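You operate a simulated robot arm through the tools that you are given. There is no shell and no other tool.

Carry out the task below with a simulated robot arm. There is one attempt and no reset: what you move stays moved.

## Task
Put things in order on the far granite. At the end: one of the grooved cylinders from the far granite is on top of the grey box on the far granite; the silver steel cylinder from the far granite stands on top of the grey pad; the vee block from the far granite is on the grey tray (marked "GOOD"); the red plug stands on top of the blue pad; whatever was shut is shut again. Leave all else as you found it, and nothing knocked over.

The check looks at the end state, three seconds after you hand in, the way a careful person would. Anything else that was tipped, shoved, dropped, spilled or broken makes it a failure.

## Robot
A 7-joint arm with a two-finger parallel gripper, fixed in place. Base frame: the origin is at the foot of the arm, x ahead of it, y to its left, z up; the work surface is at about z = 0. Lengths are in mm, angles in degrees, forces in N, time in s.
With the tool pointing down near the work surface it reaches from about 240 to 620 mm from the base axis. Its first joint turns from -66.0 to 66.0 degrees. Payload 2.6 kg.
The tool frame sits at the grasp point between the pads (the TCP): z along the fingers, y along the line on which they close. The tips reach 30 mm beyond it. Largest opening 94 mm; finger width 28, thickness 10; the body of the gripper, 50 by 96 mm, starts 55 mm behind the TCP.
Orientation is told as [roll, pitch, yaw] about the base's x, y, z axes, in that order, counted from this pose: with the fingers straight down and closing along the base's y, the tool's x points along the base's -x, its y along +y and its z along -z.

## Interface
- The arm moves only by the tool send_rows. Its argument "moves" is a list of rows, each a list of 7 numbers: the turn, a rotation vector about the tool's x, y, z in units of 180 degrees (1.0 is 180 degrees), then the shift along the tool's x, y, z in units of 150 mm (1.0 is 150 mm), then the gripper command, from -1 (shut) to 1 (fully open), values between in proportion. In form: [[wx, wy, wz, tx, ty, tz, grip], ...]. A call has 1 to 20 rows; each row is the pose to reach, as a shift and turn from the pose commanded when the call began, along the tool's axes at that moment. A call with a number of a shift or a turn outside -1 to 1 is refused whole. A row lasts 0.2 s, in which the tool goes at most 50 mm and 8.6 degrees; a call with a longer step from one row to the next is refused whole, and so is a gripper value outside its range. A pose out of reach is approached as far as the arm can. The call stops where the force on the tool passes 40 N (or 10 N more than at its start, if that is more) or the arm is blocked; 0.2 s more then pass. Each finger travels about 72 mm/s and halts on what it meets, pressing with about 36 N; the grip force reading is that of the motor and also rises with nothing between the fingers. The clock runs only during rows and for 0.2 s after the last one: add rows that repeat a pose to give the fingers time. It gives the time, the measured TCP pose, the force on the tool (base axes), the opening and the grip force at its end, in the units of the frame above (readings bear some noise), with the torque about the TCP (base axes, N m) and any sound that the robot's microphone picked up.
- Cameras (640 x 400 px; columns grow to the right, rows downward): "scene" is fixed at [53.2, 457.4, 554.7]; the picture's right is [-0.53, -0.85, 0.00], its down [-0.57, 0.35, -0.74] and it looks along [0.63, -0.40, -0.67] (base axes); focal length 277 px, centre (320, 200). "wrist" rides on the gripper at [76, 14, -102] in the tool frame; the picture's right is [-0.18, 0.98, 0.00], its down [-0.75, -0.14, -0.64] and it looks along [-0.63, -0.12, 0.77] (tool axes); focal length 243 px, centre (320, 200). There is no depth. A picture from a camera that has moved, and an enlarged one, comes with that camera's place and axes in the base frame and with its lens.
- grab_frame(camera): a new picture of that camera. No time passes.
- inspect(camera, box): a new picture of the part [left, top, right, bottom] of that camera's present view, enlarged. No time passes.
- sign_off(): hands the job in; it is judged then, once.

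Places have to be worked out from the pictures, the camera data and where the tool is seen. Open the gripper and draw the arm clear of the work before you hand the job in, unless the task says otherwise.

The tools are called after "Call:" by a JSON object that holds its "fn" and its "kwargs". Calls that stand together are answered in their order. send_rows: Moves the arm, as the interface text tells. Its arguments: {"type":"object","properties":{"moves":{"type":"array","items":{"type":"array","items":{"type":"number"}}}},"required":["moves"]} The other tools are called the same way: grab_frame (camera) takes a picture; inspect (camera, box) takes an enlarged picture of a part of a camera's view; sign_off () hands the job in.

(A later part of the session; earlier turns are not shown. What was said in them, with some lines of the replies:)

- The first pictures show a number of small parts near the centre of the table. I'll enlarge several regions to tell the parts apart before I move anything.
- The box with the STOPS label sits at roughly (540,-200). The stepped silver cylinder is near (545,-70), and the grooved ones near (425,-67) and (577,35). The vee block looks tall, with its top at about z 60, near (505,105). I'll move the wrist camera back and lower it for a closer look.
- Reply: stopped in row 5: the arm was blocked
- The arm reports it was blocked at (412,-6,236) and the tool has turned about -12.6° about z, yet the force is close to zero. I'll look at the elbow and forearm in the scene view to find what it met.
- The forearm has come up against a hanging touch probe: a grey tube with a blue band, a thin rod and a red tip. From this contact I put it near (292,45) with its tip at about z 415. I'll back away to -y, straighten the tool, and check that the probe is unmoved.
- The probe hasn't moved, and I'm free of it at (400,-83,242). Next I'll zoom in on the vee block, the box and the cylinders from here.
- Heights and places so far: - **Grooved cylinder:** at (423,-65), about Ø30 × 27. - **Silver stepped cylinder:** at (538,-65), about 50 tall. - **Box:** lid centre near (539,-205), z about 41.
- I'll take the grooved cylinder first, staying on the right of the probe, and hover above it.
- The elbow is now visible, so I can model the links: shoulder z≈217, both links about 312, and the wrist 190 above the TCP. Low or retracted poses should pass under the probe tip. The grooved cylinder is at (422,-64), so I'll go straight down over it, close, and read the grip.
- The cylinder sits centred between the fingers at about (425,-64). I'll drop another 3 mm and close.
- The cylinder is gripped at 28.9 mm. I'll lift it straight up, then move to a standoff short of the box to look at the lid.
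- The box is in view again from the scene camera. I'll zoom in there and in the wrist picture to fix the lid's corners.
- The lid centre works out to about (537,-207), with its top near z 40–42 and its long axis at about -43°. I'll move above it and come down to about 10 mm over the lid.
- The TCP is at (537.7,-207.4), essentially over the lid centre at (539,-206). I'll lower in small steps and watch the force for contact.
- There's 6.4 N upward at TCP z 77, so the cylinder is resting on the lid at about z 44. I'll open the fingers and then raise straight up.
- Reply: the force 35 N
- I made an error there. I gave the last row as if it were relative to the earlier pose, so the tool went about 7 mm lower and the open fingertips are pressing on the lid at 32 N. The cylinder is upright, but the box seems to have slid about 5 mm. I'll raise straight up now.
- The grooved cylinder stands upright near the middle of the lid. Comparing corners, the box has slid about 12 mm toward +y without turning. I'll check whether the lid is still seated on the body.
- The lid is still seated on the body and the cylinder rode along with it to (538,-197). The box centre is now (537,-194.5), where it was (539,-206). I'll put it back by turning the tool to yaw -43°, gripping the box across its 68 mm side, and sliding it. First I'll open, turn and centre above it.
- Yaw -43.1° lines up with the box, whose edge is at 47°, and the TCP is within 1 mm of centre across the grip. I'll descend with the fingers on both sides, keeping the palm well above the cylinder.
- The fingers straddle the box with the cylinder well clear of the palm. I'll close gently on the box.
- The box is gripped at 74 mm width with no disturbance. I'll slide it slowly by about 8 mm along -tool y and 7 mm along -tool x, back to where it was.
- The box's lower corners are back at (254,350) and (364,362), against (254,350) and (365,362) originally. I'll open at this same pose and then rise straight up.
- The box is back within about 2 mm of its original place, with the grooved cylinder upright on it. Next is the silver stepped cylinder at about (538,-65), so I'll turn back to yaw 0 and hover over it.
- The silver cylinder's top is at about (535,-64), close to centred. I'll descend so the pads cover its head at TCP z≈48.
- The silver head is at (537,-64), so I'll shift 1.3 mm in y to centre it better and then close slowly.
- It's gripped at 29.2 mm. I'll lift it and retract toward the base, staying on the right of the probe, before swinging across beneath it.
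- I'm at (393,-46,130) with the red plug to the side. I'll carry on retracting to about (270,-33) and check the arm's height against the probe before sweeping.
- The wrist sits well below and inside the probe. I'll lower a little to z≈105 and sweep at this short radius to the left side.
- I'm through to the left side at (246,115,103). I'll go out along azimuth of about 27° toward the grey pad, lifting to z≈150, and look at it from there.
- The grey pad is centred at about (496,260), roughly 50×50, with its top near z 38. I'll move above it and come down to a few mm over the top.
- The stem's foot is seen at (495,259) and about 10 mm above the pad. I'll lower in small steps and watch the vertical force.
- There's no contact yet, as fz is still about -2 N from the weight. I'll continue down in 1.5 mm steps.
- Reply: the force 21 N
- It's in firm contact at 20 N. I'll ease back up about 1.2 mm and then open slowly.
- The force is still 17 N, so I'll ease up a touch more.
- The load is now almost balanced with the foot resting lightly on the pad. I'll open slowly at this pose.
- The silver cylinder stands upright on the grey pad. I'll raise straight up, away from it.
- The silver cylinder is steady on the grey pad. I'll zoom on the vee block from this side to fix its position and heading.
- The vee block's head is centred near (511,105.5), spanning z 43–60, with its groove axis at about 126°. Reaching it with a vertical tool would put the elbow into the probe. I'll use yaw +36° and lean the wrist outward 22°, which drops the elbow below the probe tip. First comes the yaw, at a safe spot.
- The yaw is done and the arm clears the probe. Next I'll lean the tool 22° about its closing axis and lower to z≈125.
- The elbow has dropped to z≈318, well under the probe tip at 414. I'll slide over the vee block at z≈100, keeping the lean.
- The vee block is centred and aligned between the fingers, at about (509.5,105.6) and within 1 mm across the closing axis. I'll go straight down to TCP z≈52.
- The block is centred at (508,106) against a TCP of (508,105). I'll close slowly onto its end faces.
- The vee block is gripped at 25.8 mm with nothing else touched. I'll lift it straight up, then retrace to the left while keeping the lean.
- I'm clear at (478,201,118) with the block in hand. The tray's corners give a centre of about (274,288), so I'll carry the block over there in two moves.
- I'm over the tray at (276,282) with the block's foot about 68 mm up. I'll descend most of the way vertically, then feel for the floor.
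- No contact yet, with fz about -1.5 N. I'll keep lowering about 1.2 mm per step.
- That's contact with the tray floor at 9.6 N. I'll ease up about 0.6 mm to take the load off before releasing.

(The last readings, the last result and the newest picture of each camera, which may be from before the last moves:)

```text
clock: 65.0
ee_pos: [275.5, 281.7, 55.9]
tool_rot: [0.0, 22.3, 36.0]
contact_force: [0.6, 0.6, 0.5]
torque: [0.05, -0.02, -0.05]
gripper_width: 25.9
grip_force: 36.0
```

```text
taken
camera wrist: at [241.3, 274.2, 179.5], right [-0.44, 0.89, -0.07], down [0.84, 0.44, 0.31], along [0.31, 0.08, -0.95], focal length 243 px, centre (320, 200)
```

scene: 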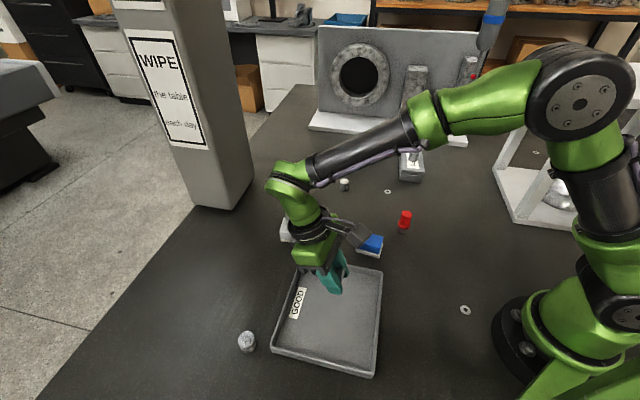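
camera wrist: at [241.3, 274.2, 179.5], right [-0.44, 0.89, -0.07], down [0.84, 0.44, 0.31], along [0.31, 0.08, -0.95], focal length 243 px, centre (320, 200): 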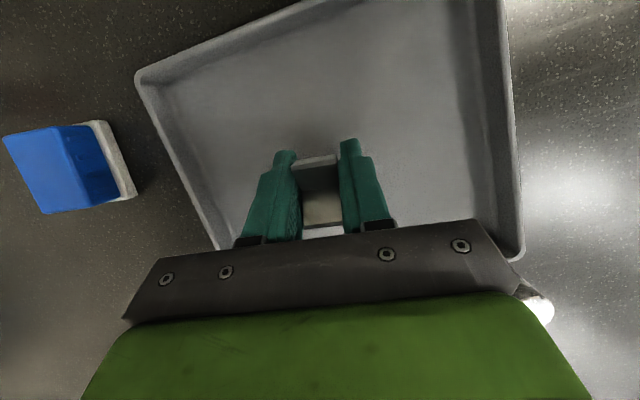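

The block is resting lightly, with fz about 0. I'll open slowly at this pose.

Call:
{"fn": "send_rows", "kwargs": {"moves": [[0, 0, 0, 0, 0, 0, -0.42], [0, 0, 0, 0, 0, 0, -0.35], [0, 0, 0, 0, 0, 0, -0.2], [0, 0, 0, 0, 0, 0, 0.05], [0, 0, 0, 0, 0, 0, 0.3], [0, 0, 0, 0, 0, 0, 0.3]]}}

Call:
{"fn": "grab_frame", "kwargs": {"camera": "wrist"}}

Call:
{"fn": "inspect", "kwargs": {"camera": "scene", "box": [270, 210, 400, 340]}}

```text
clock: 66.4
ee_pos: [275.3, 280.9, 55.4]
tool_rot: [-0.1, 22.3, 36.0]
contact_force: [0.3, 0.5, 0.8]
torque: [-0.01, -0.01, -0.01]
gripper_width: 61.3
grip_force: 0.1
```

```text
taken
camera wrist: at [241.3, 274.3, 179.7], right [-0.44, 0.89, -0.07], down [0.84, 0.44, 0.31], along [0.31, 0.08, -0.95], focal length 243 px, centre (320, 200)
```

wrist: 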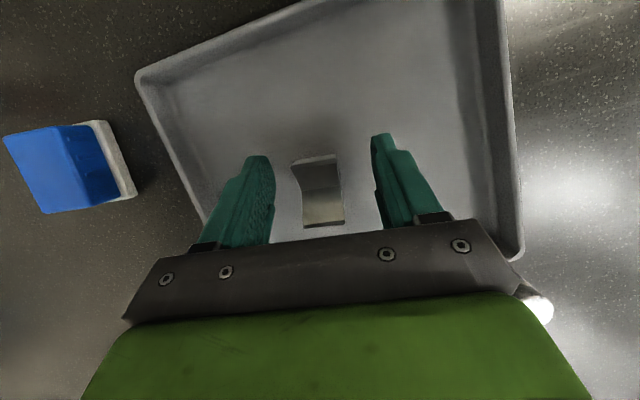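

```text
3.08 times, centred on (335, 275) of scene
camera zoom: at [53.2, 457.4, 554.7], right [-0.53, -0.85, 0.0], down [-0.57, 0.35, -0.74], along [0.63, -0.4, -0.67], focal length 852 px, centre (274, -31)
```

zoom: 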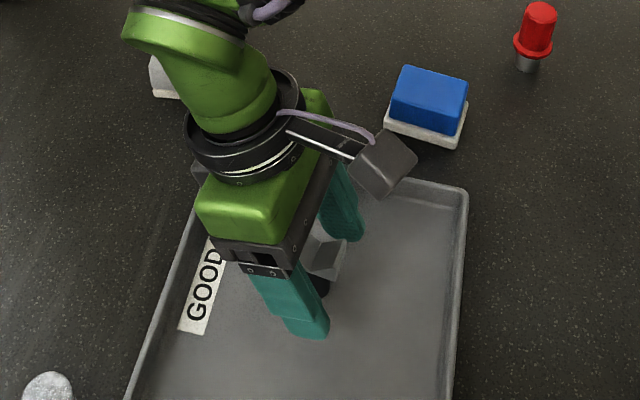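

The vee block stands upright in the tray. I'll lift straight up away from it.

Call:
{"fn": "send_rows", "kwargs": {"moves": [[0, 0, 0, 0.02, 0, -0.05, 0.3], [0, 0, 0, 0.07, 0, -0.173, 0.3], [0, 0, 0, 0.13, 0, -0.321, 0.3], [0, 0, 0, 0.18, 0, -0.445, 0.3], [0, 0, 0, 0.18, 0, -0.445, 0.3]]}}

Call:
{"fn": "grab_frame", "kwargs": {"camera": "wrist"}}

Call:
{"fn": "grab_frame", "kwargs": {"camera": "scene"}}

```text
clock: 67.6
ee_pos: [275.7, 282.0, 129.0]
tool_rot: [0.1, 22.3, 36.1]
contact_force: [0.0, 0.8, 0.2]
torque: [0.01, -0.03, 0.01]
gripper_width: 61.0
grip_force: 0.1
```

```text
taken
camera wrist: at [242.2, 273.8, 251.8], right [-0.44, 0.89, -0.07], down [0.84, 0.44, 0.31], along [0.31, 0.08, -0.95], focal length 243 px, centre (320, 200)
```

wrist: 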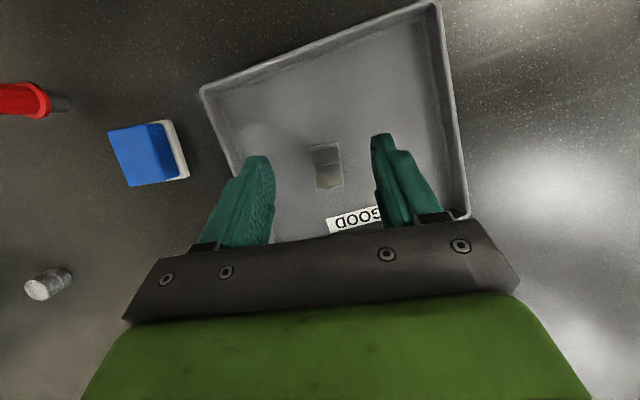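

```text
taken
```

scene: 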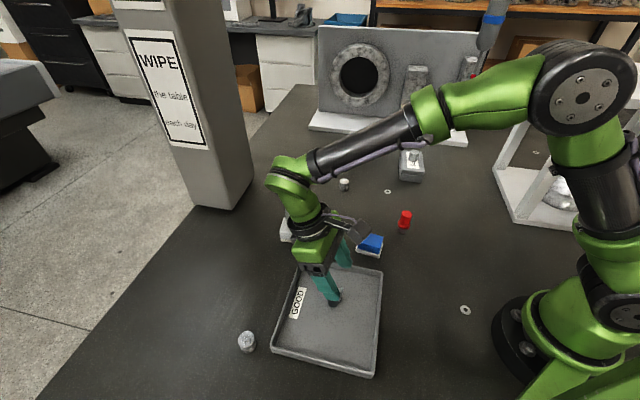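

The vee block stands in the tray, well clear of the label. Now for the red plug: I'll straighten the tool first while moving off the block.

Call:
{"fn": "send_rows", "kwargs": {"moves": [[0, -0.025, 0, 0.02, -0.05, 0.01, 0.5], [0, -0.055, 0, 0.06, -0.15, 0.025, 0.8], [0, -0.085, 0, 0.1, -0.25, 0.04, 1], [0, -0.11, 0, 0.13, -0.33, 0.052, 1], [0, -0.1222, 0, 0.148, -0.378, 0.06, 1], [0, -0.1222, 0, 0.148, -0.378, 0.06, 1]]}}

Call:
{"fn": "grab_frame", "kwargs": {"camera": "scene"}}

```text
clock: 69.0
ee_pos: [290.5, 221.9, 127.7]
tool_rot: [0.1, 0.2, 36.1]
contact_force: [-0.3, 0.5, 0.2]
torque: [-0.03, 0.0, -0.03]
gripper_width: 94.2
grip_force: 0.1
```

```text
taken
```

scene: 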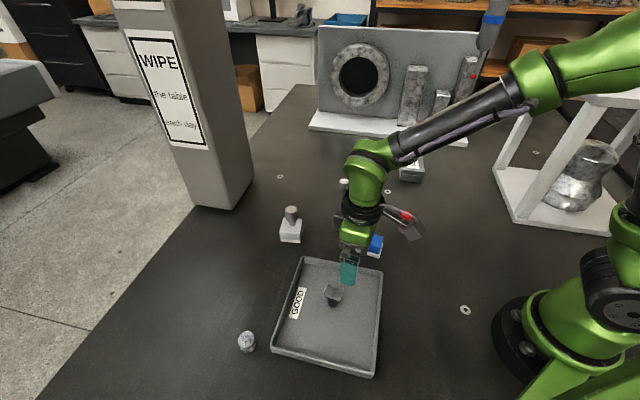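

Call:
{"fn": "send_rows", "kwargs": {"moves": [[0, 0, 0.03, 0.06, -0.05, 0.02, 1], [0, 0, 0.07, 0.18, -0.15, 0.04, 1], [0, 0, 0.11, 0.31, -0.27, 0.06, 1], [0, 0, 0.15, 0.43, -0.38, 0.08, 1], [0, 0, 0.18, 0.53, -0.47, 0.087, 1], [0, 0, 0.2, 0.574, -0.506, 0.087, 1], [0, 0, 0.2, 0.574, -0.506, 0.087, 1]]}}

Call:
{"fn": "grab_frame", "kwargs": {"camera": "wrist"}}

Call:
{"fn": "inspect", "kwargs": {"camera": "scene", "box": [340, 190, 420, 265]}}

Call:
{"fn": "inspect", "kwargs": {"camera": "scene", "box": [260, 240, 400, 385]}}

```text
clock: 70.6
ee_pos: [264.0, 109.5, 116.8]
tool_rot: [-0.2, 0.2, 0.0]
contact_force: [0.5, -0.5, -1.5]
torque: [0.01, 0.03, -0.01]
gripper_width: 93.9
grip_force: 0.0
```

```text
taken
camera wrist: at [188.5, 124.4, 218.8], right [0.18, 0.98, 0.0], down [0.76, -0.14, 0.64], along [0.63, -0.12, -0.77], focal length 243 px, centre (320, 200)
```

wrist: 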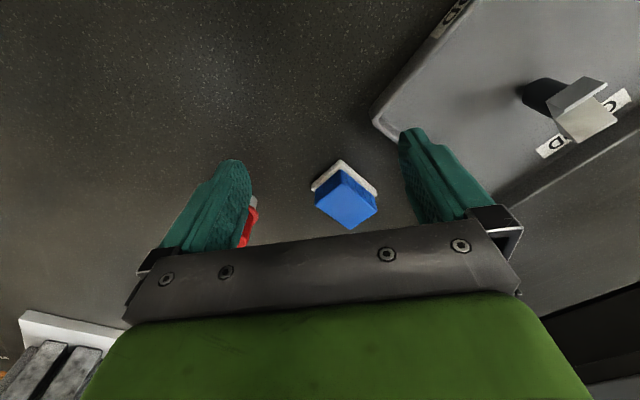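

```text
5.33 times, centred on (380, 228) of scene
camera zoom: at [53.2, 457.4, 554.7], right [-0.53, -0.85, 0.0], down [-0.57, 0.35, -0.74], along [0.63, -0.4, -0.67], focal length 1477 px, centre (0, 53)
```

zoom: 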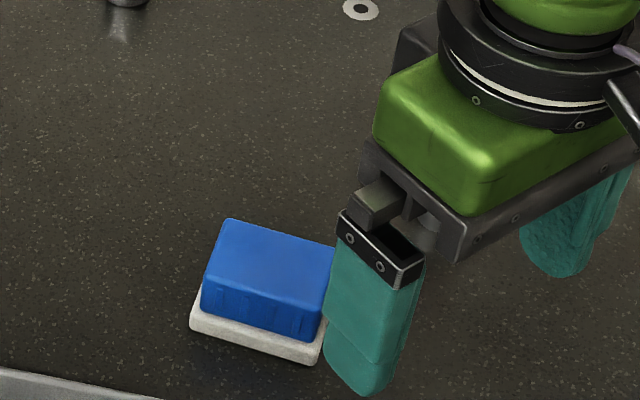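

```text
2.76 times, centred on (330, 312) of scene
camera zoom: at [53.2, 457.4, 554.7], right [-0.53, -0.85, 0.0], down [-0.57, 0.35, -0.74], along [0.63, -0.4, -0.67], focal length 764 px, centre (292, -110)
```

zoom: 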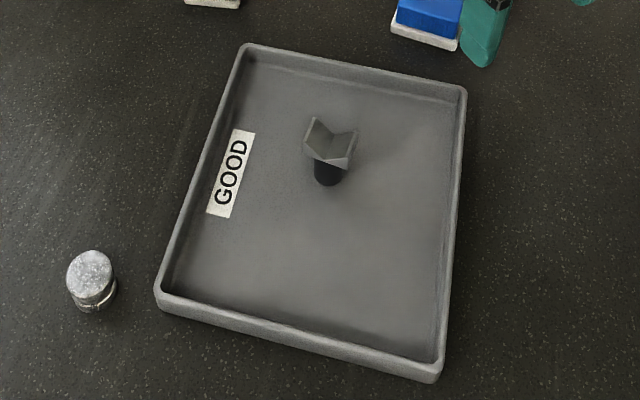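

The vee block is upright in the tray. I'll sweep at short radius under the probe to just short of the red plug and look at it.

Call:
{"fn": "send_rows", "kwargs": {"moves": [[0, 0, 0, -0.01, -0.08, 0, 1], [0, 0, 0, -0.03, -0.22, 0, 1], [0, 0, 0, -0.05, -0.38, 0, 1], [0, 0, 0, -0.08, -0.54, 0, 1], [0, 0, 0, -0.1, -0.67, 0, 1], [0, 0, 0, -0.107, -0.7, 0, 1], [0, 0, 0, -0.107, -0.7, 0, 1]]}}

Call:
{"fn": "grab_frame", "kwargs": {"camera": "wrist"}}

Call:
{"fn": "grab_frame", "kwargs": {"camera": "scene"}}

Call:
{"fn": "inspect", "kwargs": {"camera": "scene", "box": [350, 200, 430, 265]}}

```text
clock: 72.2
ee_pos: [281.0, 6.0, 115.1]
tool_rot: [-0.3, 0.2, 0.1]
contact_force: [-0.1, -0.3, -0.1]
torque: [-0.02, -0.01, 0.01]
gripper_width: 94.0
grip_force: 0.1
```

```text
taken
camera wrist: at [206.1, 19.3, 217.7], right [0.18, 0.98, 0.0], down [0.76, -0.14, 0.64], along [0.63, -0.12, -0.77], focal length 243 px, centre (320, 200)
```

wrist: 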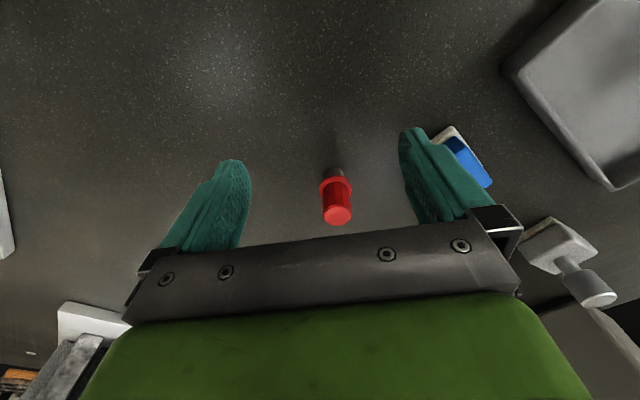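

```text
taken
```

scene: 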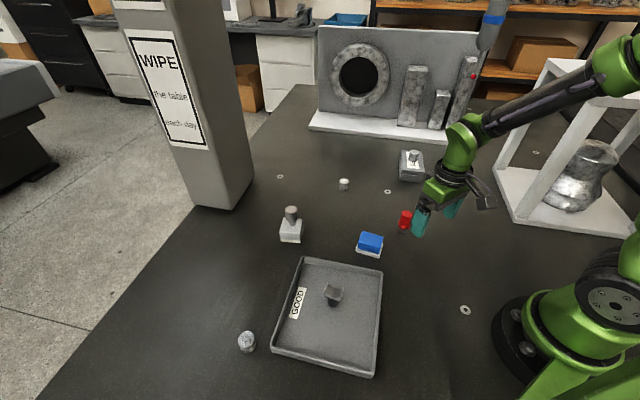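

```text
6.15 times, centred on (390, 232) of scene
camera zoom: at [53.2, 457.4, 554.7], right [-0.53, -0.85, 0.0], down [-0.57, 0.35, -0.74], along [0.63, -0.4, -0.67], focal length 1705 px, centre (-111, 0)
```

zoom: 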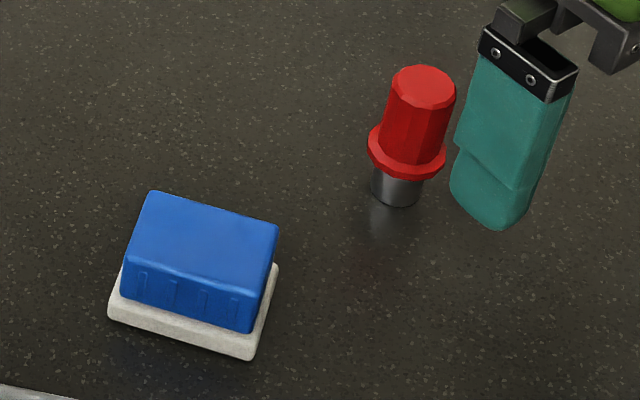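

The red plug is near (352,8.5) and about 65 tall, with its flange at z≈24–31. The blue pad's top is centred at (358,119), z≈36. I'll extend over the plug at about z 108.

Call:
{"fn": "send_rows", "kwargs": {"moves": [[0, 0, 0, -0.1, 0.005, 0.03, 1], [0, 0, 0, -0.25, 0.01, 0.047, 1], [0, 0, 0, -0.4, 0.017, 0.047, 1], [0, 0, 0, -0.473, 0.017, 0.047, 1], [0, 0, 0, -0.473, 0.017, 0.047, 1], [0, 0, 0, -0.473, 0.017, 0.047, 1]]}}

Call:
{"fn": "grab_frame", "kwargs": {"camera": "wrist"}}

Call:
{"fn": "grab_frame", "kwargs": {"camera": "scene"}}

```text
clock: 73.6
ee_pos: [352.7, 8.7, 108.0]
tool_rot: [-0.1, 0.1, 0.1]
contact_force: [0.5, 0.2, -0.4]
torque: [-0.02, 0.0, 0.0]
gripper_width: 93.8
grip_force: 0.0
```

```text
taken
camera wrist: at [276.7, 22.5, 210.2], right [0.18, 0.98, 0.0], down [0.76, -0.14, 0.64], along [0.63, -0.12, -0.77], focal length 243 px, centre (320, 200)
```

wrist: 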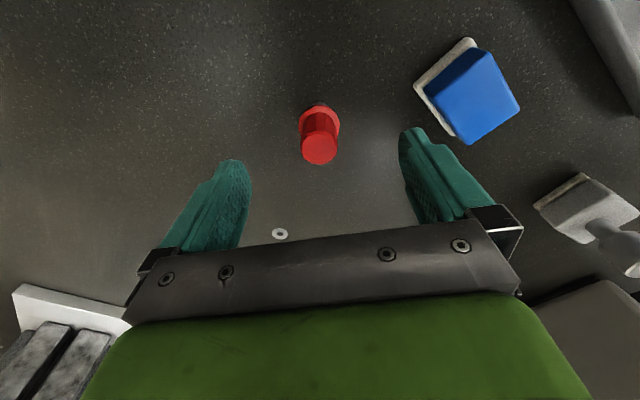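

```text
taken
```

scene: 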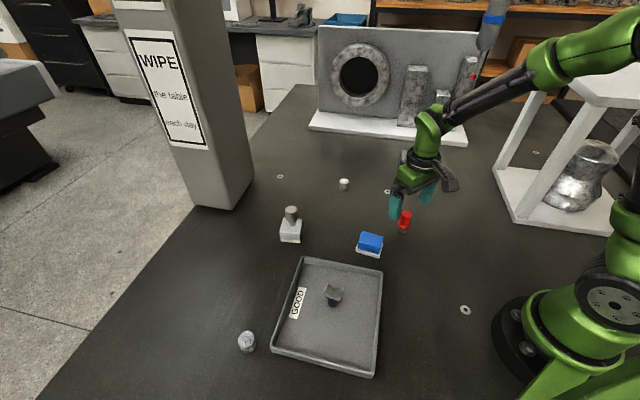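

The plug top is at (351.6,8.5), directly beneath the TCP. I'll descend to z≈66 so the tips stay above the flange, then check.

Call:
{"fn": "send_rows", "kwargs": {"moves": [[0, 0, 0, 0.005, 0, 0.08, 1], [0, 0, 0, 0.006, 0, 0.17, 1], [0, 0, 0, 0.006, 0, 0.25, 1], [0, 0, 0, 0.006, 0, 0.28, 1], [0, 0, 0, 0.006, 0, 0.28, 1], [0, 0, 0, 0.006, 0, 0.28, 1]]}}

Call:
{"fn": "inspect", "kwargs": {"camera": "scene", "box": [360, 160, 460, 250]}}

Call:
{"fn": "grab_frame", "kwargs": {"camera": "wrist"}}

```text
clock: 75.0
ee_pos: [351.5, 8.9, 67.1]
tool_rot: [-0.2, 0.3, 0.1]
contact_force: [0.3, -0.2, -1.3]
torque: [0.01, 0.02, 0.01]
gripper_width: 93.8
grip_force: 0.0
```

```text
4.44 times, centred on (410, 205) of scene
camera zoom: at [53.2, 457.4, 554.7], right [-0.53, -0.85, 0.0], down [-0.57, 0.35, -0.74], along [0.63, -0.4, -0.67], focal length 1231 px, centre (-80, 178)
```

zoom: 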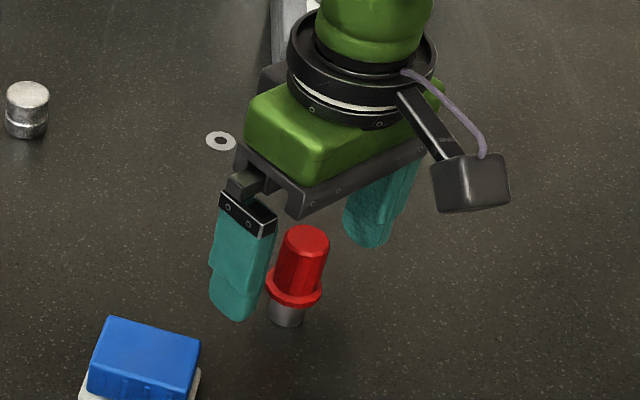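

```text
taken
camera wrist: at [276.2, 23.4, 169.6], right [0.18, 0.98, 0.0], down [0.76, -0.14, 0.64], along [0.63, -0.12, -0.77], focal length 243 px, centre (320, 200)
```

wrist: 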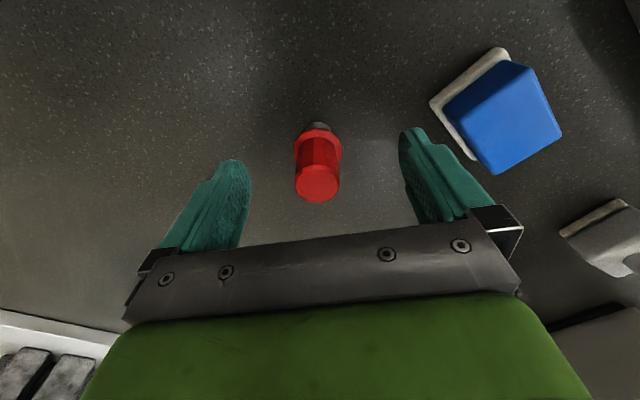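

The plug is centred between the fingers at (351.4,8.3). I'll close slowly on the red cap.

Call:
{"fn": "send_rows", "kwargs": {"moves": [[0, 0, 0, 0, -0.003, 0, 0.75], [0, 0, 0, 0, -0.003, 0, 0.5], [0, 0, 0, 0, -0.003, 0, 0.25], [0, 0, 0, 0, -0.003, 0, 0], [0, 0, 0, 0, -0.003, 0, -0.2], [0, 0, 0, 0, -0.003, 0, -0.35], [0, 0, 0, 0, -0.003, 0, -0.45], [0, 0, 0, 0, -0.003, 0, -0.6], [0, 0, 0, 0, -0.003, 0, -0.75], [0, 0, 0, 0, -0.003, 0, -0.75]]}}

Call:
{"fn": "grab_frame", "kwargs": {"camera": "wrist"}}

Call:
{"fn": "inspect", "kwargs": {"camera": "scene", "box": [370, 180, 450, 250]}}

```text
clock: 77.2
ee_pos: [351.7, 8.7, 67.0]
tool_rot: [-0.2, 0.2, 0.0]
contact_force: [1.0, -0.3, 0.9]
torque: [0.01, 0.01, 0.0]
gripper_width: 25.1
grip_force: 36.2
```

```text
taken
camera wrist: at [275.8, 22.5, 169.7], right [0.18, 0.98, 0.0], down [0.76, -0.14, 0.64], along [0.63, -0.12, -0.77], focal length 243 px, centre (320, 200)
```

wrist: 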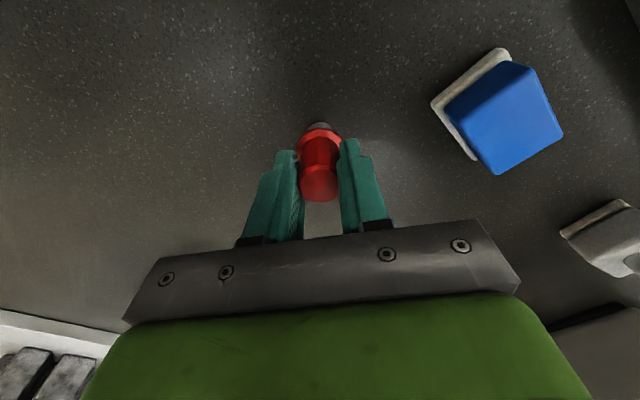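

```text
5.71 times, centred on (410, 215) of scene
camera zoom: at [53.2, 457.4, 554.7], right [-0.53, -0.85, 0.0], down [-0.57, 0.35, -0.74], along [0.63, -0.4, -0.67], focal length 1583 px, centre (-194, 114)
```

zoom: 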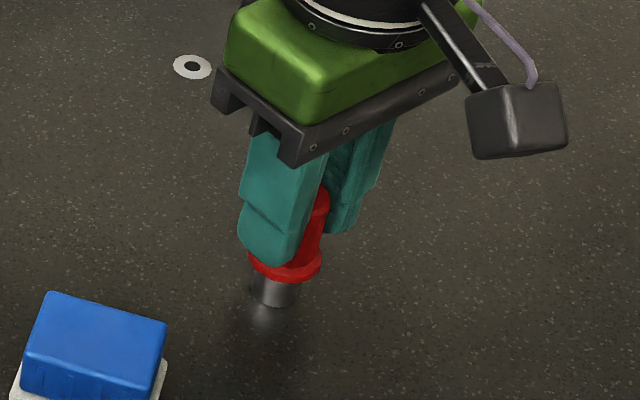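

The plug is gripped at 25.1 mm, so its foot is 67 below the TCP. I'll lift it and retract to short radius before crossing beneath the probe again.

Call:
{"fn": "send_rows", "kwargs": {"moves": [[0, 0, 0, 0, 0, -0.06, -0.75], [0, 0, 0, 0, 0, -0.17, -0.75], [0, 0, 0, 0, 0, -0.28, -0.75], [0, 0, 0, 0.1, 0, -0.3, -0.75], [0, 0, 0, 0.25, 0, -0.3, -0.75], [0, 0, 0, 0.4, 0, -0.3, -0.75], [0, 0, 0, 0.5, 0, -0.3, -0.75], [0, 0, 0, 0.5, 0, -0.3, -0.75]]}}

Call:
{"fn": "send_rows", "kwargs": {"moves": [[0, 0, 0, 0.02, 0.08, 0, -0.75], [0, 0, 0, 0.05, 0.22, 0, -0.75], [0, 0, 0, 0.08, 0.37, 0, -0.75], [0, 0, 0, 0.11, 0.52, 0, -0.75], [0, 0, 0, 0.13, 0.65, 0, -0.75], [0, 0, 0, 0.14, 0.72, 0, -0.75], [0, 0, 0, 0.14, 0.72, 0, -0.75]]}}

Call:
{"fn": "grab_frame", "kwargs": {"camera": "wrist"}}

Call:
{"fn": "grab_frame", "kwargs": {"camera": "scene"}}

```text
clock: 79.0
ee_pos: [278.4, 5.3, 111.9]
tool_rot: [-0.3, 0.2, 0.0]
contact_force: [0.3, -0.4, -0.9]
torque: [-0.01, -0.01, 0.01]
gripper_width: 24.5
grip_force: 35.9
```

```text
clock: 80.6
ee_pos: [256.1, 116.9, 111.9]
tool_rot: [-0.2, 0.3, 0.0]
contact_force: [-0.2, 0.0, -1.8]
torque: [-0.02, 0.02, -0.01]
gripper_width: 24.6
grip_force: 36.1
```

```text
taken
camera wrist: at [179.4, 130.9, 214.2], right [0.18, 0.98, 0.0], down [0.76, -0.14, 0.64], along [0.63, -0.12, -0.77], focal length 243 px, centre (320, 200)
```

wrist: 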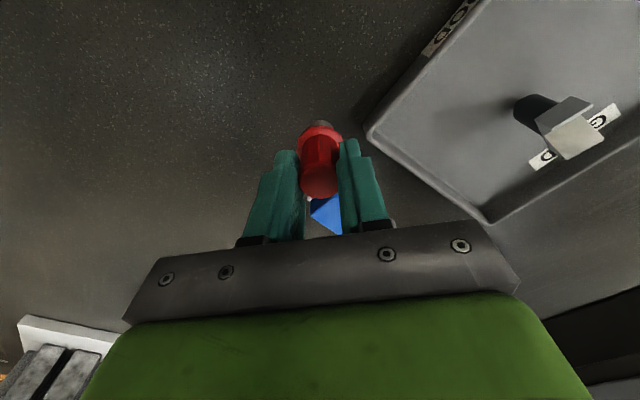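

```text
taken
```

scene: 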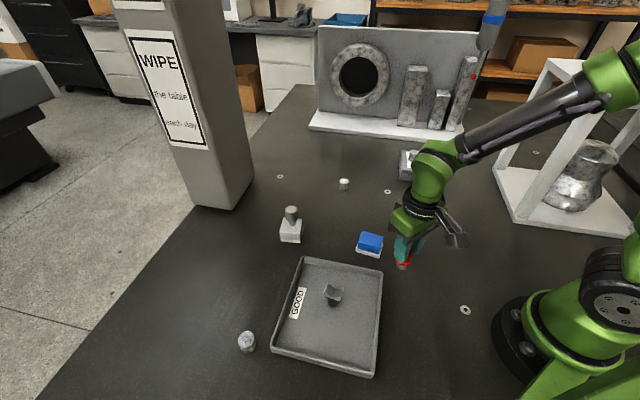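

I'm on the left side at (256,117,112). I'll raise to z≈122 so the plug's foot clears the pad, then extend over the pad centre at (358,119).

Call:
{"fn": "send_rows", "kwargs": {"moves": [[0, 0, 0, -0.04, 0, -0.05, -0.75], [0, 0, 0, -0.17, 0.004, -0.067, -0.75], [0, 0, 0, -0.33, 0.008, -0.067, -0.75], [0, 0, 0, -0.49, 0.012, -0.067, -0.75], [0, 0, 0, -0.62, 0.014, -0.067, -0.75], [0, 0, 0, -0.68, 0.014, -0.067, -0.75], [0, 0, 0, -0.68, 0.014, -0.067, -0.75], [0, 0, 0, -0.68, 0.014, -0.067, -0.75]]}}

Call:
{"fn": "grab_frame", "kwargs": {"camera": "wrist"}}

Call:
{"fn": "grab_frame", "kwargs": {"camera": "scene"}}

Call:
{"fn": "inspect", "kwargs": {"camera": "scene", "box": [330, 190, 410, 265]}}

```text
clock: 82.4
ee_pos: [359.5, 118.1, 121.4]
tool_rot: [-0.2, 0.2, 0.0]
contact_force: [0.1, 0.2, -1.7]
torque: [-0.01, -0.01, 0.02]
gripper_width: 24.8
grip_force: 36.0
```

```text
taken
camera wrist: at [282.6, 132.0, 224.2], right [0.18, 0.98, 0.0], down [0.76, -0.14, 0.64], along [0.63, -0.12, -0.77], focal length 243 px, centre (320, 200)
```

wrist: 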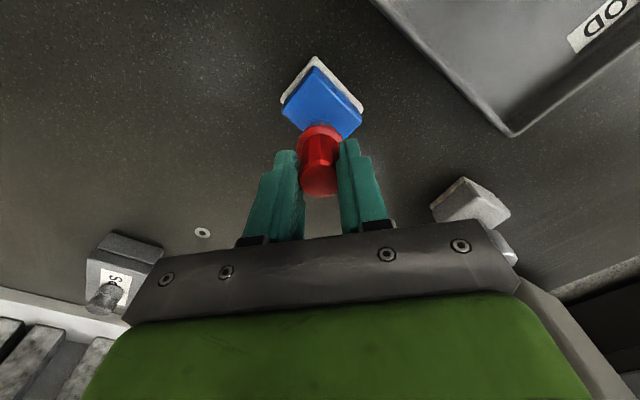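

```text
taken
```

scene: 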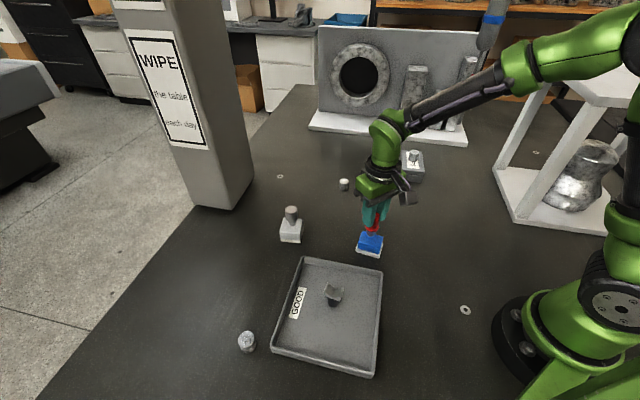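

```text
5.33 times, centred on (370, 228) of scene
camera zoom: at [53.2, 457.4, 554.7], right [-0.53, -0.85, 0.0], down [-0.57, 0.35, -0.74], along [0.63, -0.4, -0.67], focal length 1477 px, centre (53, 53)
```

zoom: 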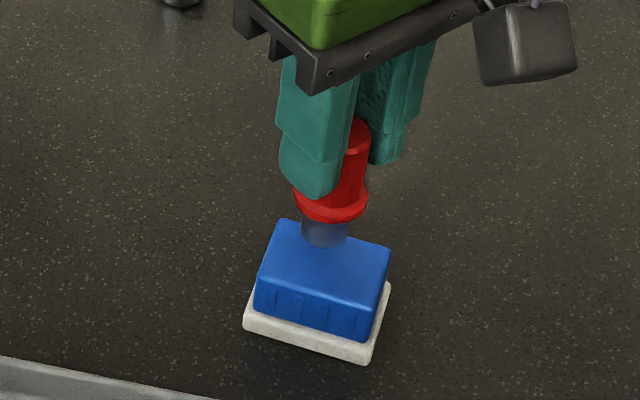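

The plug is over the pad centre: projecting the drop point gives pixel (327,257), against the pad-top centre at (327,260). I'll lower to about 6 mm above and then feel for contact.

Call:
{"fn": "send_rows", "kwargs": {"moves": [[0, 0, 0, 0.008, 0.005, 0.03, -0.75], [0, 0, 0, 0.01, 0.007, 0.06, -0.75], [0, 0, 0, 0.01, 0.007, 0.08, -0.75], [0, 0, 0, 0.01, 0.007, 0.08, -0.75], [0, 0, 0, 0.01, 0.007, 0.08, -0.75]]}}

Call:
{"fn": "inspect", "kwargs": {"camera": "scene", "box": [340, 200, 400, 260]}}

```text
clock: 83.6
ee_pos: [356.5, 118.4, 109.4]
tool_rot: [-0.2, 0.2, 0.1]
contact_force: [-0.7, 0.0, -0.9]
torque: [0.03, 0.02, 0.01]
gripper_width: 24.6
grip_force: 35.9
```

```text
6.67 times, centred on (370, 230) of scene
camera zoom: at [53.2, 457.4, 554.7], right [-0.53, -0.85, 0.0], down [-0.57, 0.35, -0.74], along [0.63, -0.4, -0.67], focal length 1847 px, centre (-13, 0)
```

zoom: 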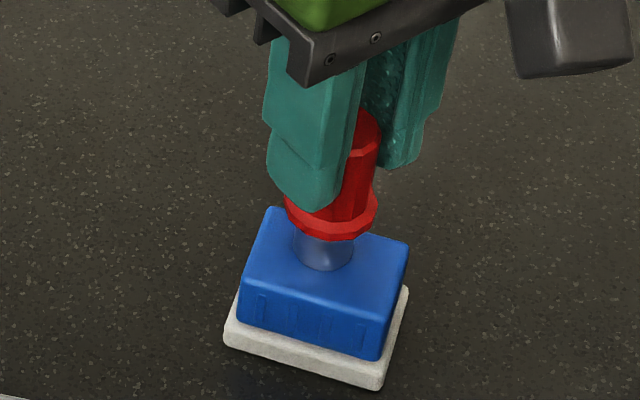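

Call:
{"fn": "send_rows", "kwargs": {"moves": [[0, 0, 0, 0, 0, 0.013, -0.75], [0, 0, 0, 0, 0, 0.013, -0.75], [0, 0, 0, 0, 0, 0.013, -0.75]]}}

Call:
{"fn": "send_rows", "kwargs": {"moves": [[0, 0, 0, 0, 0, 0.008, -0.75], [0, 0, 0, 0, 0, 0.008, -0.75], [0, 0, 0, 0, 0, 0.008, -0.75]]}}

```text
clock: 84.4
ee_pos: [356.6, 118.3, 108.1]
tool_rot: [0.0, 0.0, 0.1]
contact_force: [-3.5, -1.6, 20.3]
torque: [-0.11, 0.21, 0.02]
gripper_width: 24.5
grip_force: 36.2
```

```text
clock: 85.2
ee_pos: [357.6, 118.6, 108.3]
tool_rot: [-0.1, 0.0, 0.0]
contact_force: [3.8, 0.2, 27.0]
torque: [0.0, -0.25, 0.05]
gripper_width: 24.5
grip_force: 36.5
```

It touched sooner than I estimated: 27 N now, with the pad top at about z 41. I'll ease back up in small steps.

Call:
{"fn": "send_rows", "kwargs": {"moves": [[0, 0, 0, 0, 0, -0.01, -0.75], [0, 0, 0, 0, 0, -0.01, -0.75], [0, 0, 0, 0, 0, -0.01, -0.75]]}}

```text
clock: 86.0
ee_pos: [355.9, 118.7, 108.4]
tool_rot: [-0.2, 0.3, 0.1]
contact_force: [3.6, 1.3, 10.7]
torque: [0.1, -0.33, -0.03]
gripper_width: 24.5
grip_force: 36.0
```

Call:
{"fn": "send_rows", "kwargs": {"moves": [[0, 0, 0, 0, 0, -0.006, -0.75], [0, 0, 0, 0, 0, -0.006, -0.75], [0, 0, 0, 0, 0, -0.006, -0.75]]}}

Call:
{"fn": "inspect", "kwargs": {"camera": "scene", "box": [340, 200, 400, 260]}}

```text
clock: 86.8
ee_pos: [356.7, 119.0, 107.6]
tool_rot: [-0.2, 0.4, 0.0]
contact_force: [0.3, -0.6, -1.0]
torque: [0.0, 0.01, 0.02]
gripper_width: 24.5
grip_force: 35.8
```

```text
6.67 times, centred on (370, 230) of scene
camera zoom: at [53.2, 457.4, 554.7], right [-0.53, -0.85, 0.0], down [-0.57, 0.35, -0.74], along [0.63, -0.4, -0.67], focal length 1847 px, centre (-13, 0)
```

zoom: 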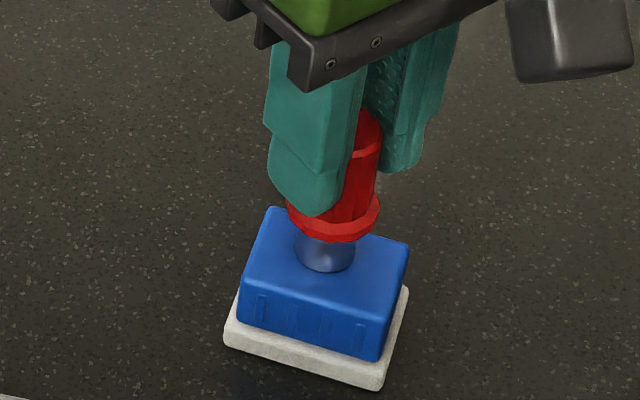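

The load is off with the foot just at the pad. I'll nudge down 0.4 mm and then open slowly.

Call:
{"fn": "send_rows", "kwargs": {"moves": [[0, 0, 0, 0, 0, 0.003, -0.75], [0, 0, 0, 0, 0, 0.003, -0.75], [0, 0, 0, 0, 0, 0.003, -0.75]]}}

```text
clock: 87.6
ee_pos: [355.8, 119.8, 108.8]
tool_rot: [-0.2, 0.2, 0.1]
contact_force: [-0.1, 0.2, -2.4]
torque: [0.01, 0.02, -0.02]
gripper_width: 24.7
grip_force: 35.8
```

Call:
{"fn": "send_rows", "kwargs": {"moves": [[0, 0, 0, 0, 0, 0.004, -0.75], [0, 0, 0, 0, 0, 0.004, -0.75], [0, 0, 0, 0, 0, 0.004, -0.75]]}}

```text
clock: 88.4
ee_pos: [357.1, 118.8, 108.4]
tool_rot: [-0.2, 0.2, 0.0]
contact_force: [-0.2, 0.1, -1.9]
torque: [-0.06, -0.02, -0.03]
gripper_width: 24.6
grip_force: 36.1
```

It's still hanging free at -1.9 N, so I'll go another 0.7 mm.

Call:
{"fn": "send_rows", "kwargs": {"moves": [[0, 0, 0, 0, 0, 0.0045, -0.75], [0, 0, 0, 0, 0, 0.0045, -0.75], [0, 0, 0, 0, 0, 0.0045, -0.75]]}}

```text
clock: 89.2
ee_pos: [357.5, 118.8, 107.8]
tool_rot: [-0.2, 0.3, 0.2]
contact_force: [-0.8, -1.0, 1.2]
torque: [0.01, 0.02, -0.03]
gripper_width: 24.4
grip_force: 36.8
```

It's in light contact now (+1.2 N), so I'll open slowly at this pose.

Call:
{"fn": "send_rows", "kwargs": {"moves": [[0, 0, 0, 0, 0, 0, -0.45], [0, 0, 0, 0, 0, 0, -0.38], [0, 0, 0, 0, 0, 0, -0.2], [0, 0, 0, 0, 0, 0, 0.05], [0, 0, 0, 0, 0, 0, 0.3], [0, 0, 0, 0, 0, 0, 0.3]]}}

Call:
{"fn": "inspect", "kwargs": {"camera": "scene", "box": [340, 190, 410, 260]}}

Call:
{"fn": "grab_frame", "kwargs": {"camera": "wrist"}}

```text
clock: 90.6
ee_pos: [356.2, 118.4, 107.5]
tool_rot: [-0.2, 0.2, 0.1]
contact_force: [0.6, -0.2, 0.0]
torque: [0.0, 0.02, -0.02]
gripper_width: 61.1
grip_force: 0.2
```

```text
5.71 times, centred on (375, 225) of scene
camera zoom: at [53.2, 457.4, 554.7], right [-0.53, -0.85, 0.0], down [-0.57, 0.35, -0.74], along [0.63, -0.4, -0.67], focal length 1583 px, centre (6, 57)
```

zoom: 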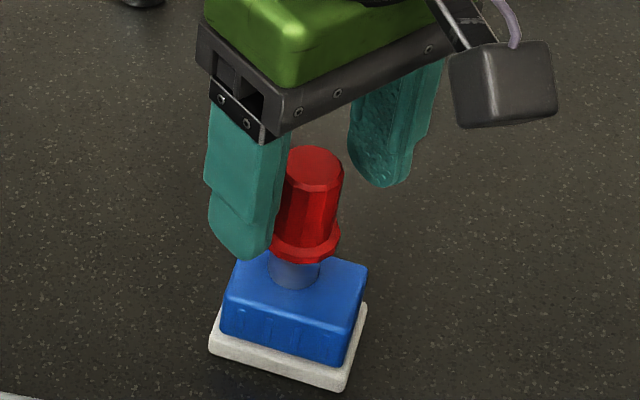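

```text
taken
camera wrist: at [280.8, 133.1, 210.3], right [0.18, 0.98, 0.0], down [0.76, -0.14, 0.64], along [0.63, -0.12, -0.77], focal length 243 px, centre (320, 200)
```

wrist: 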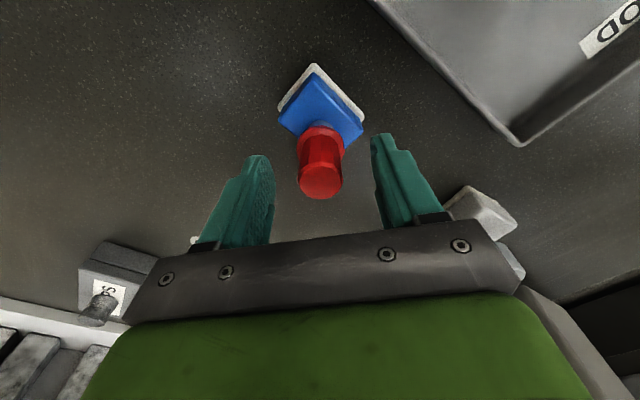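

The plug stands on the blue pad. The safest way out is to draw straight back toward the base, since the fingers straddle in y and the tips sit above the flange. That also moves the arm away from the probe.

Call:
{"fn": "send_rows", "kwargs": {"moves": [[0, 0, 0, 0.03, 0, -0.01, 0.3], [0, 0, 0, 0.1, 0, -0.02, 0.3], [0, 0, 0, 0.22, 0, -0.03, 0.3], [0, 0, 0, 0.36, 0, -0.03, 0.3], [0, 0, 0, 0.5, 0, -0.03, 0.3], [0, 0, 0, 0.6, 0, -0.03, 0.3], [0, 0, 0, 0.6, 0, -0.03, 0.3]]}}

Call:
{"fn": "grab_frame", "kwargs": {"camera": "wrist"}}

Call:
{"fn": "grab_frame", "kwargs": {"camera": "scene"}}

```text
clock: 92.2
ee_pos: [267.0, 118.8, 111.7]
tool_rot: [-0.1, 0.2, 0.1]
contact_force: [-0.1, -0.3, 0.3]
torque: [-0.01, 0.0, 0.01]
gripper_width: 61.1
grip_force: 0.1
```

```text
taken
camera wrist: at [190.4, 132.4, 214.2], right [0.18, 0.98, 0.0], down [0.76, -0.14, 0.64], along [0.63, -0.12, -0.77], focal length 243 px, centre (320, 200)
```

wrist: 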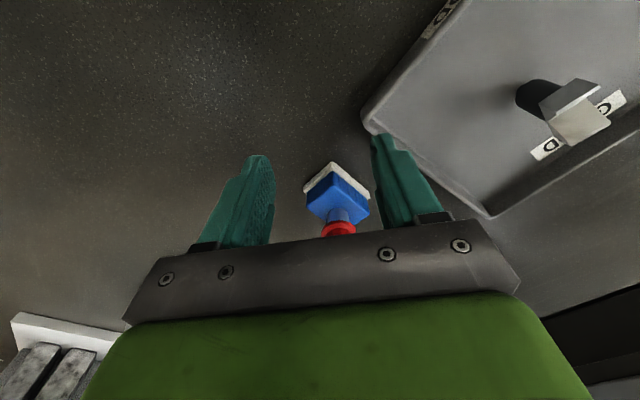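

```text
taken
```

scene: 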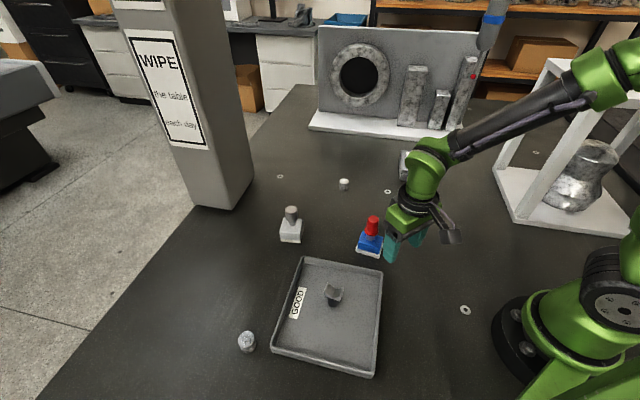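

All four pieces are placed. I'll open the gripper fully and sweep back at short radius under the probe to the right side, clear of the work.

Call:
{"fn": "send_rows", "kwargs": {"moves": [[0, 0, 0, 0.03, -0.06, 0, 0.6], [0, 0, 0, 0.03, -0.18, 0, 1], [0, 0, 0, 0.02, -0.33, 0, 1], [0, 0, 0, 0, -0.49, 0, 1], [0, 0, 0, -0.02, -0.65, 0, 1], [0, 0, 0, -0.03, -0.81, 0, 1], [0, 0, 0, -0.03, -0.94, 0, 1], [0, 0, 0, -0.03, -0.98, 0, 1], [0, 0, 0, -0.03, -0.98, 0, 1]]}}

Call:
{"fn": "send_rows", "kwargs": {"moves": [[0, 0, 0, 0, -0.1, 0, 1], [0, 0, 0, 0, -0.25, 0, 1], [0, 0, 0, 0, -0.4, -0.05, 1], [0, 0, 0, 0, -0.55, -0.1, 1], [0, 0, 0, 0, -0.55, -0.1, 1]]}}

Call:
{"fn": "grab_frame", "kwargs": {"camera": "scene"}}

Call:
{"fn": "inspect", "kwargs": {"camera": "scene", "box": [260, 130, 460, 260]}}

Call:
{"fn": "inspect", "kwargs": {"camera": "scene", "box": [370, 110, 454, 190]}}

```text
clock: 94.2
ee_pos: [270.9, -30.0, 113.3]
tool_rot: [-0.2, 0.2, 0.1]
contact_force: [-0.9, 0.3, -0.6]
torque: [0.01, -0.05, -0.01]
gripper_width: 93.9
grip_force: 0.1
```

```text
clock: 95.4
ee_pos: [271.9, -111.5, 129.0]
tool_rot: [-0.2, 0.1, -0.1]
contact_force: [0.1, 0.1, 0.1]
torque: [-0.01, 0.0, 0.0]
gripper_width: 93.8
grip_force: 0.1
```

```text
taken
```

scene: 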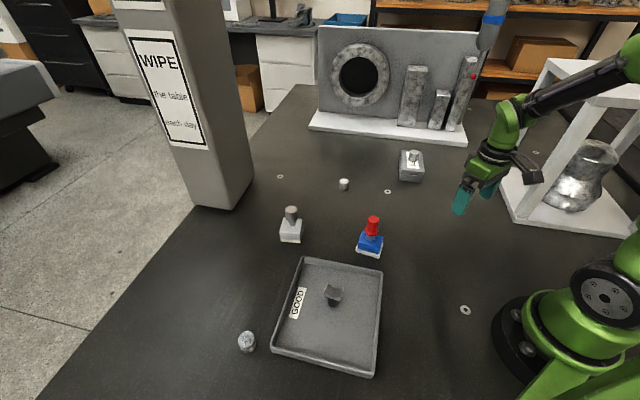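

```text
3.08 times, centred on (360, 195) of scene
camera zoom: at [53.2, 457.4, 554.7], right [-0.53, -0.85, 0.0], down [-0.57, 0.35, -0.74], along [0.63, -0.4, -0.67], focal length 852 px, centre (197, 215)
```

zoom: 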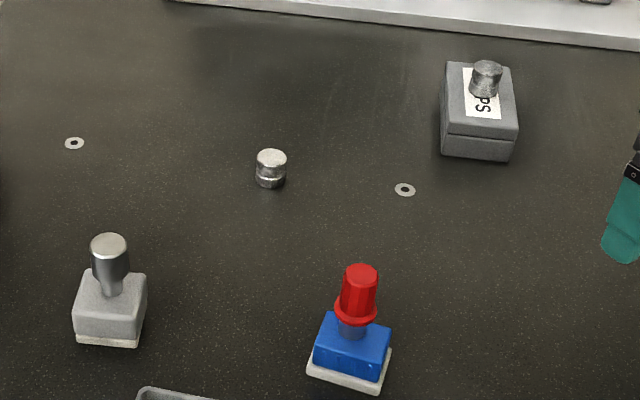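

```text
5.00 times, centred on (412, 150) of scene
camera zoom: at [53.2, 457.4, 554.7], right [-0.53, -0.85, 0.0], down [-0.57, 0.35, -0.74], along [0.63, -0.4, -0.67], focal length 1385 px, centre (-140, 450)
```

zoom: 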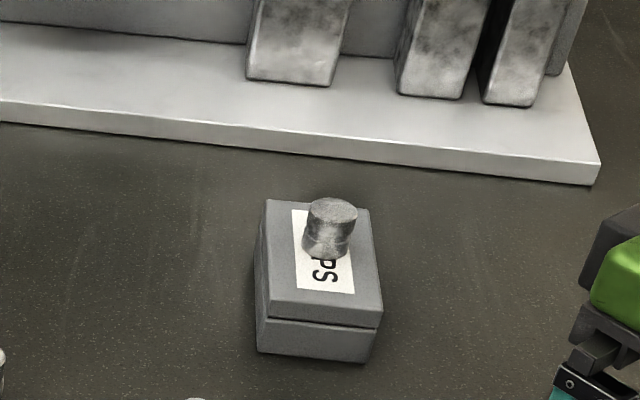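

Everything is in place: the grooved cylinder on the shut STOPS box, the silver cylinder on the grey pad, the vee block in the GOOD tray and the red plug on the blue pad. Both pads match their original pixels and the box is within about 2 mm of its own. The gripper is open and the arm is clear at (272,-112,129), so I'm handing in.

Call:
{"fn": "sign_off", "kwargs": {}}

```text
The job is handed in.
```

I've handed the job in. In the last pictures all four pieces are in place, nothing is knocked over, and the arm is clear with its gripper open.

| Piece | Where it is now |
|---|---|
| Grooved cylinder | Upright on the grey STOPS box, with the lid still shut |
| Silver steel cylinder | Upright on the grey pad |
| Vee block | Upright in the GOOD tray, clear of the label |
| Red plug | Upright on the blue pad |

Two things went wrong on the way:

- **Box was shoved:** while releasing the grooved cylinder I lowered the tool about 7 mm too far, and the open fingertips pushed the box about 12 mm. I gripped the box and slid it back with the cylinder still on top. It now sits within about 2 mm of its original place, and the lid never came off its seat.
- **Probe was touched:** early on, the arm's forearm came to rest against the hanging red-tipped probe. The probe did not move in the pictures, and I routed the arm under or around it after that.

I never opened anything, so nothing needed shutting again. I took "the far granite" to be the dark speckled table, since every piece stood on it.
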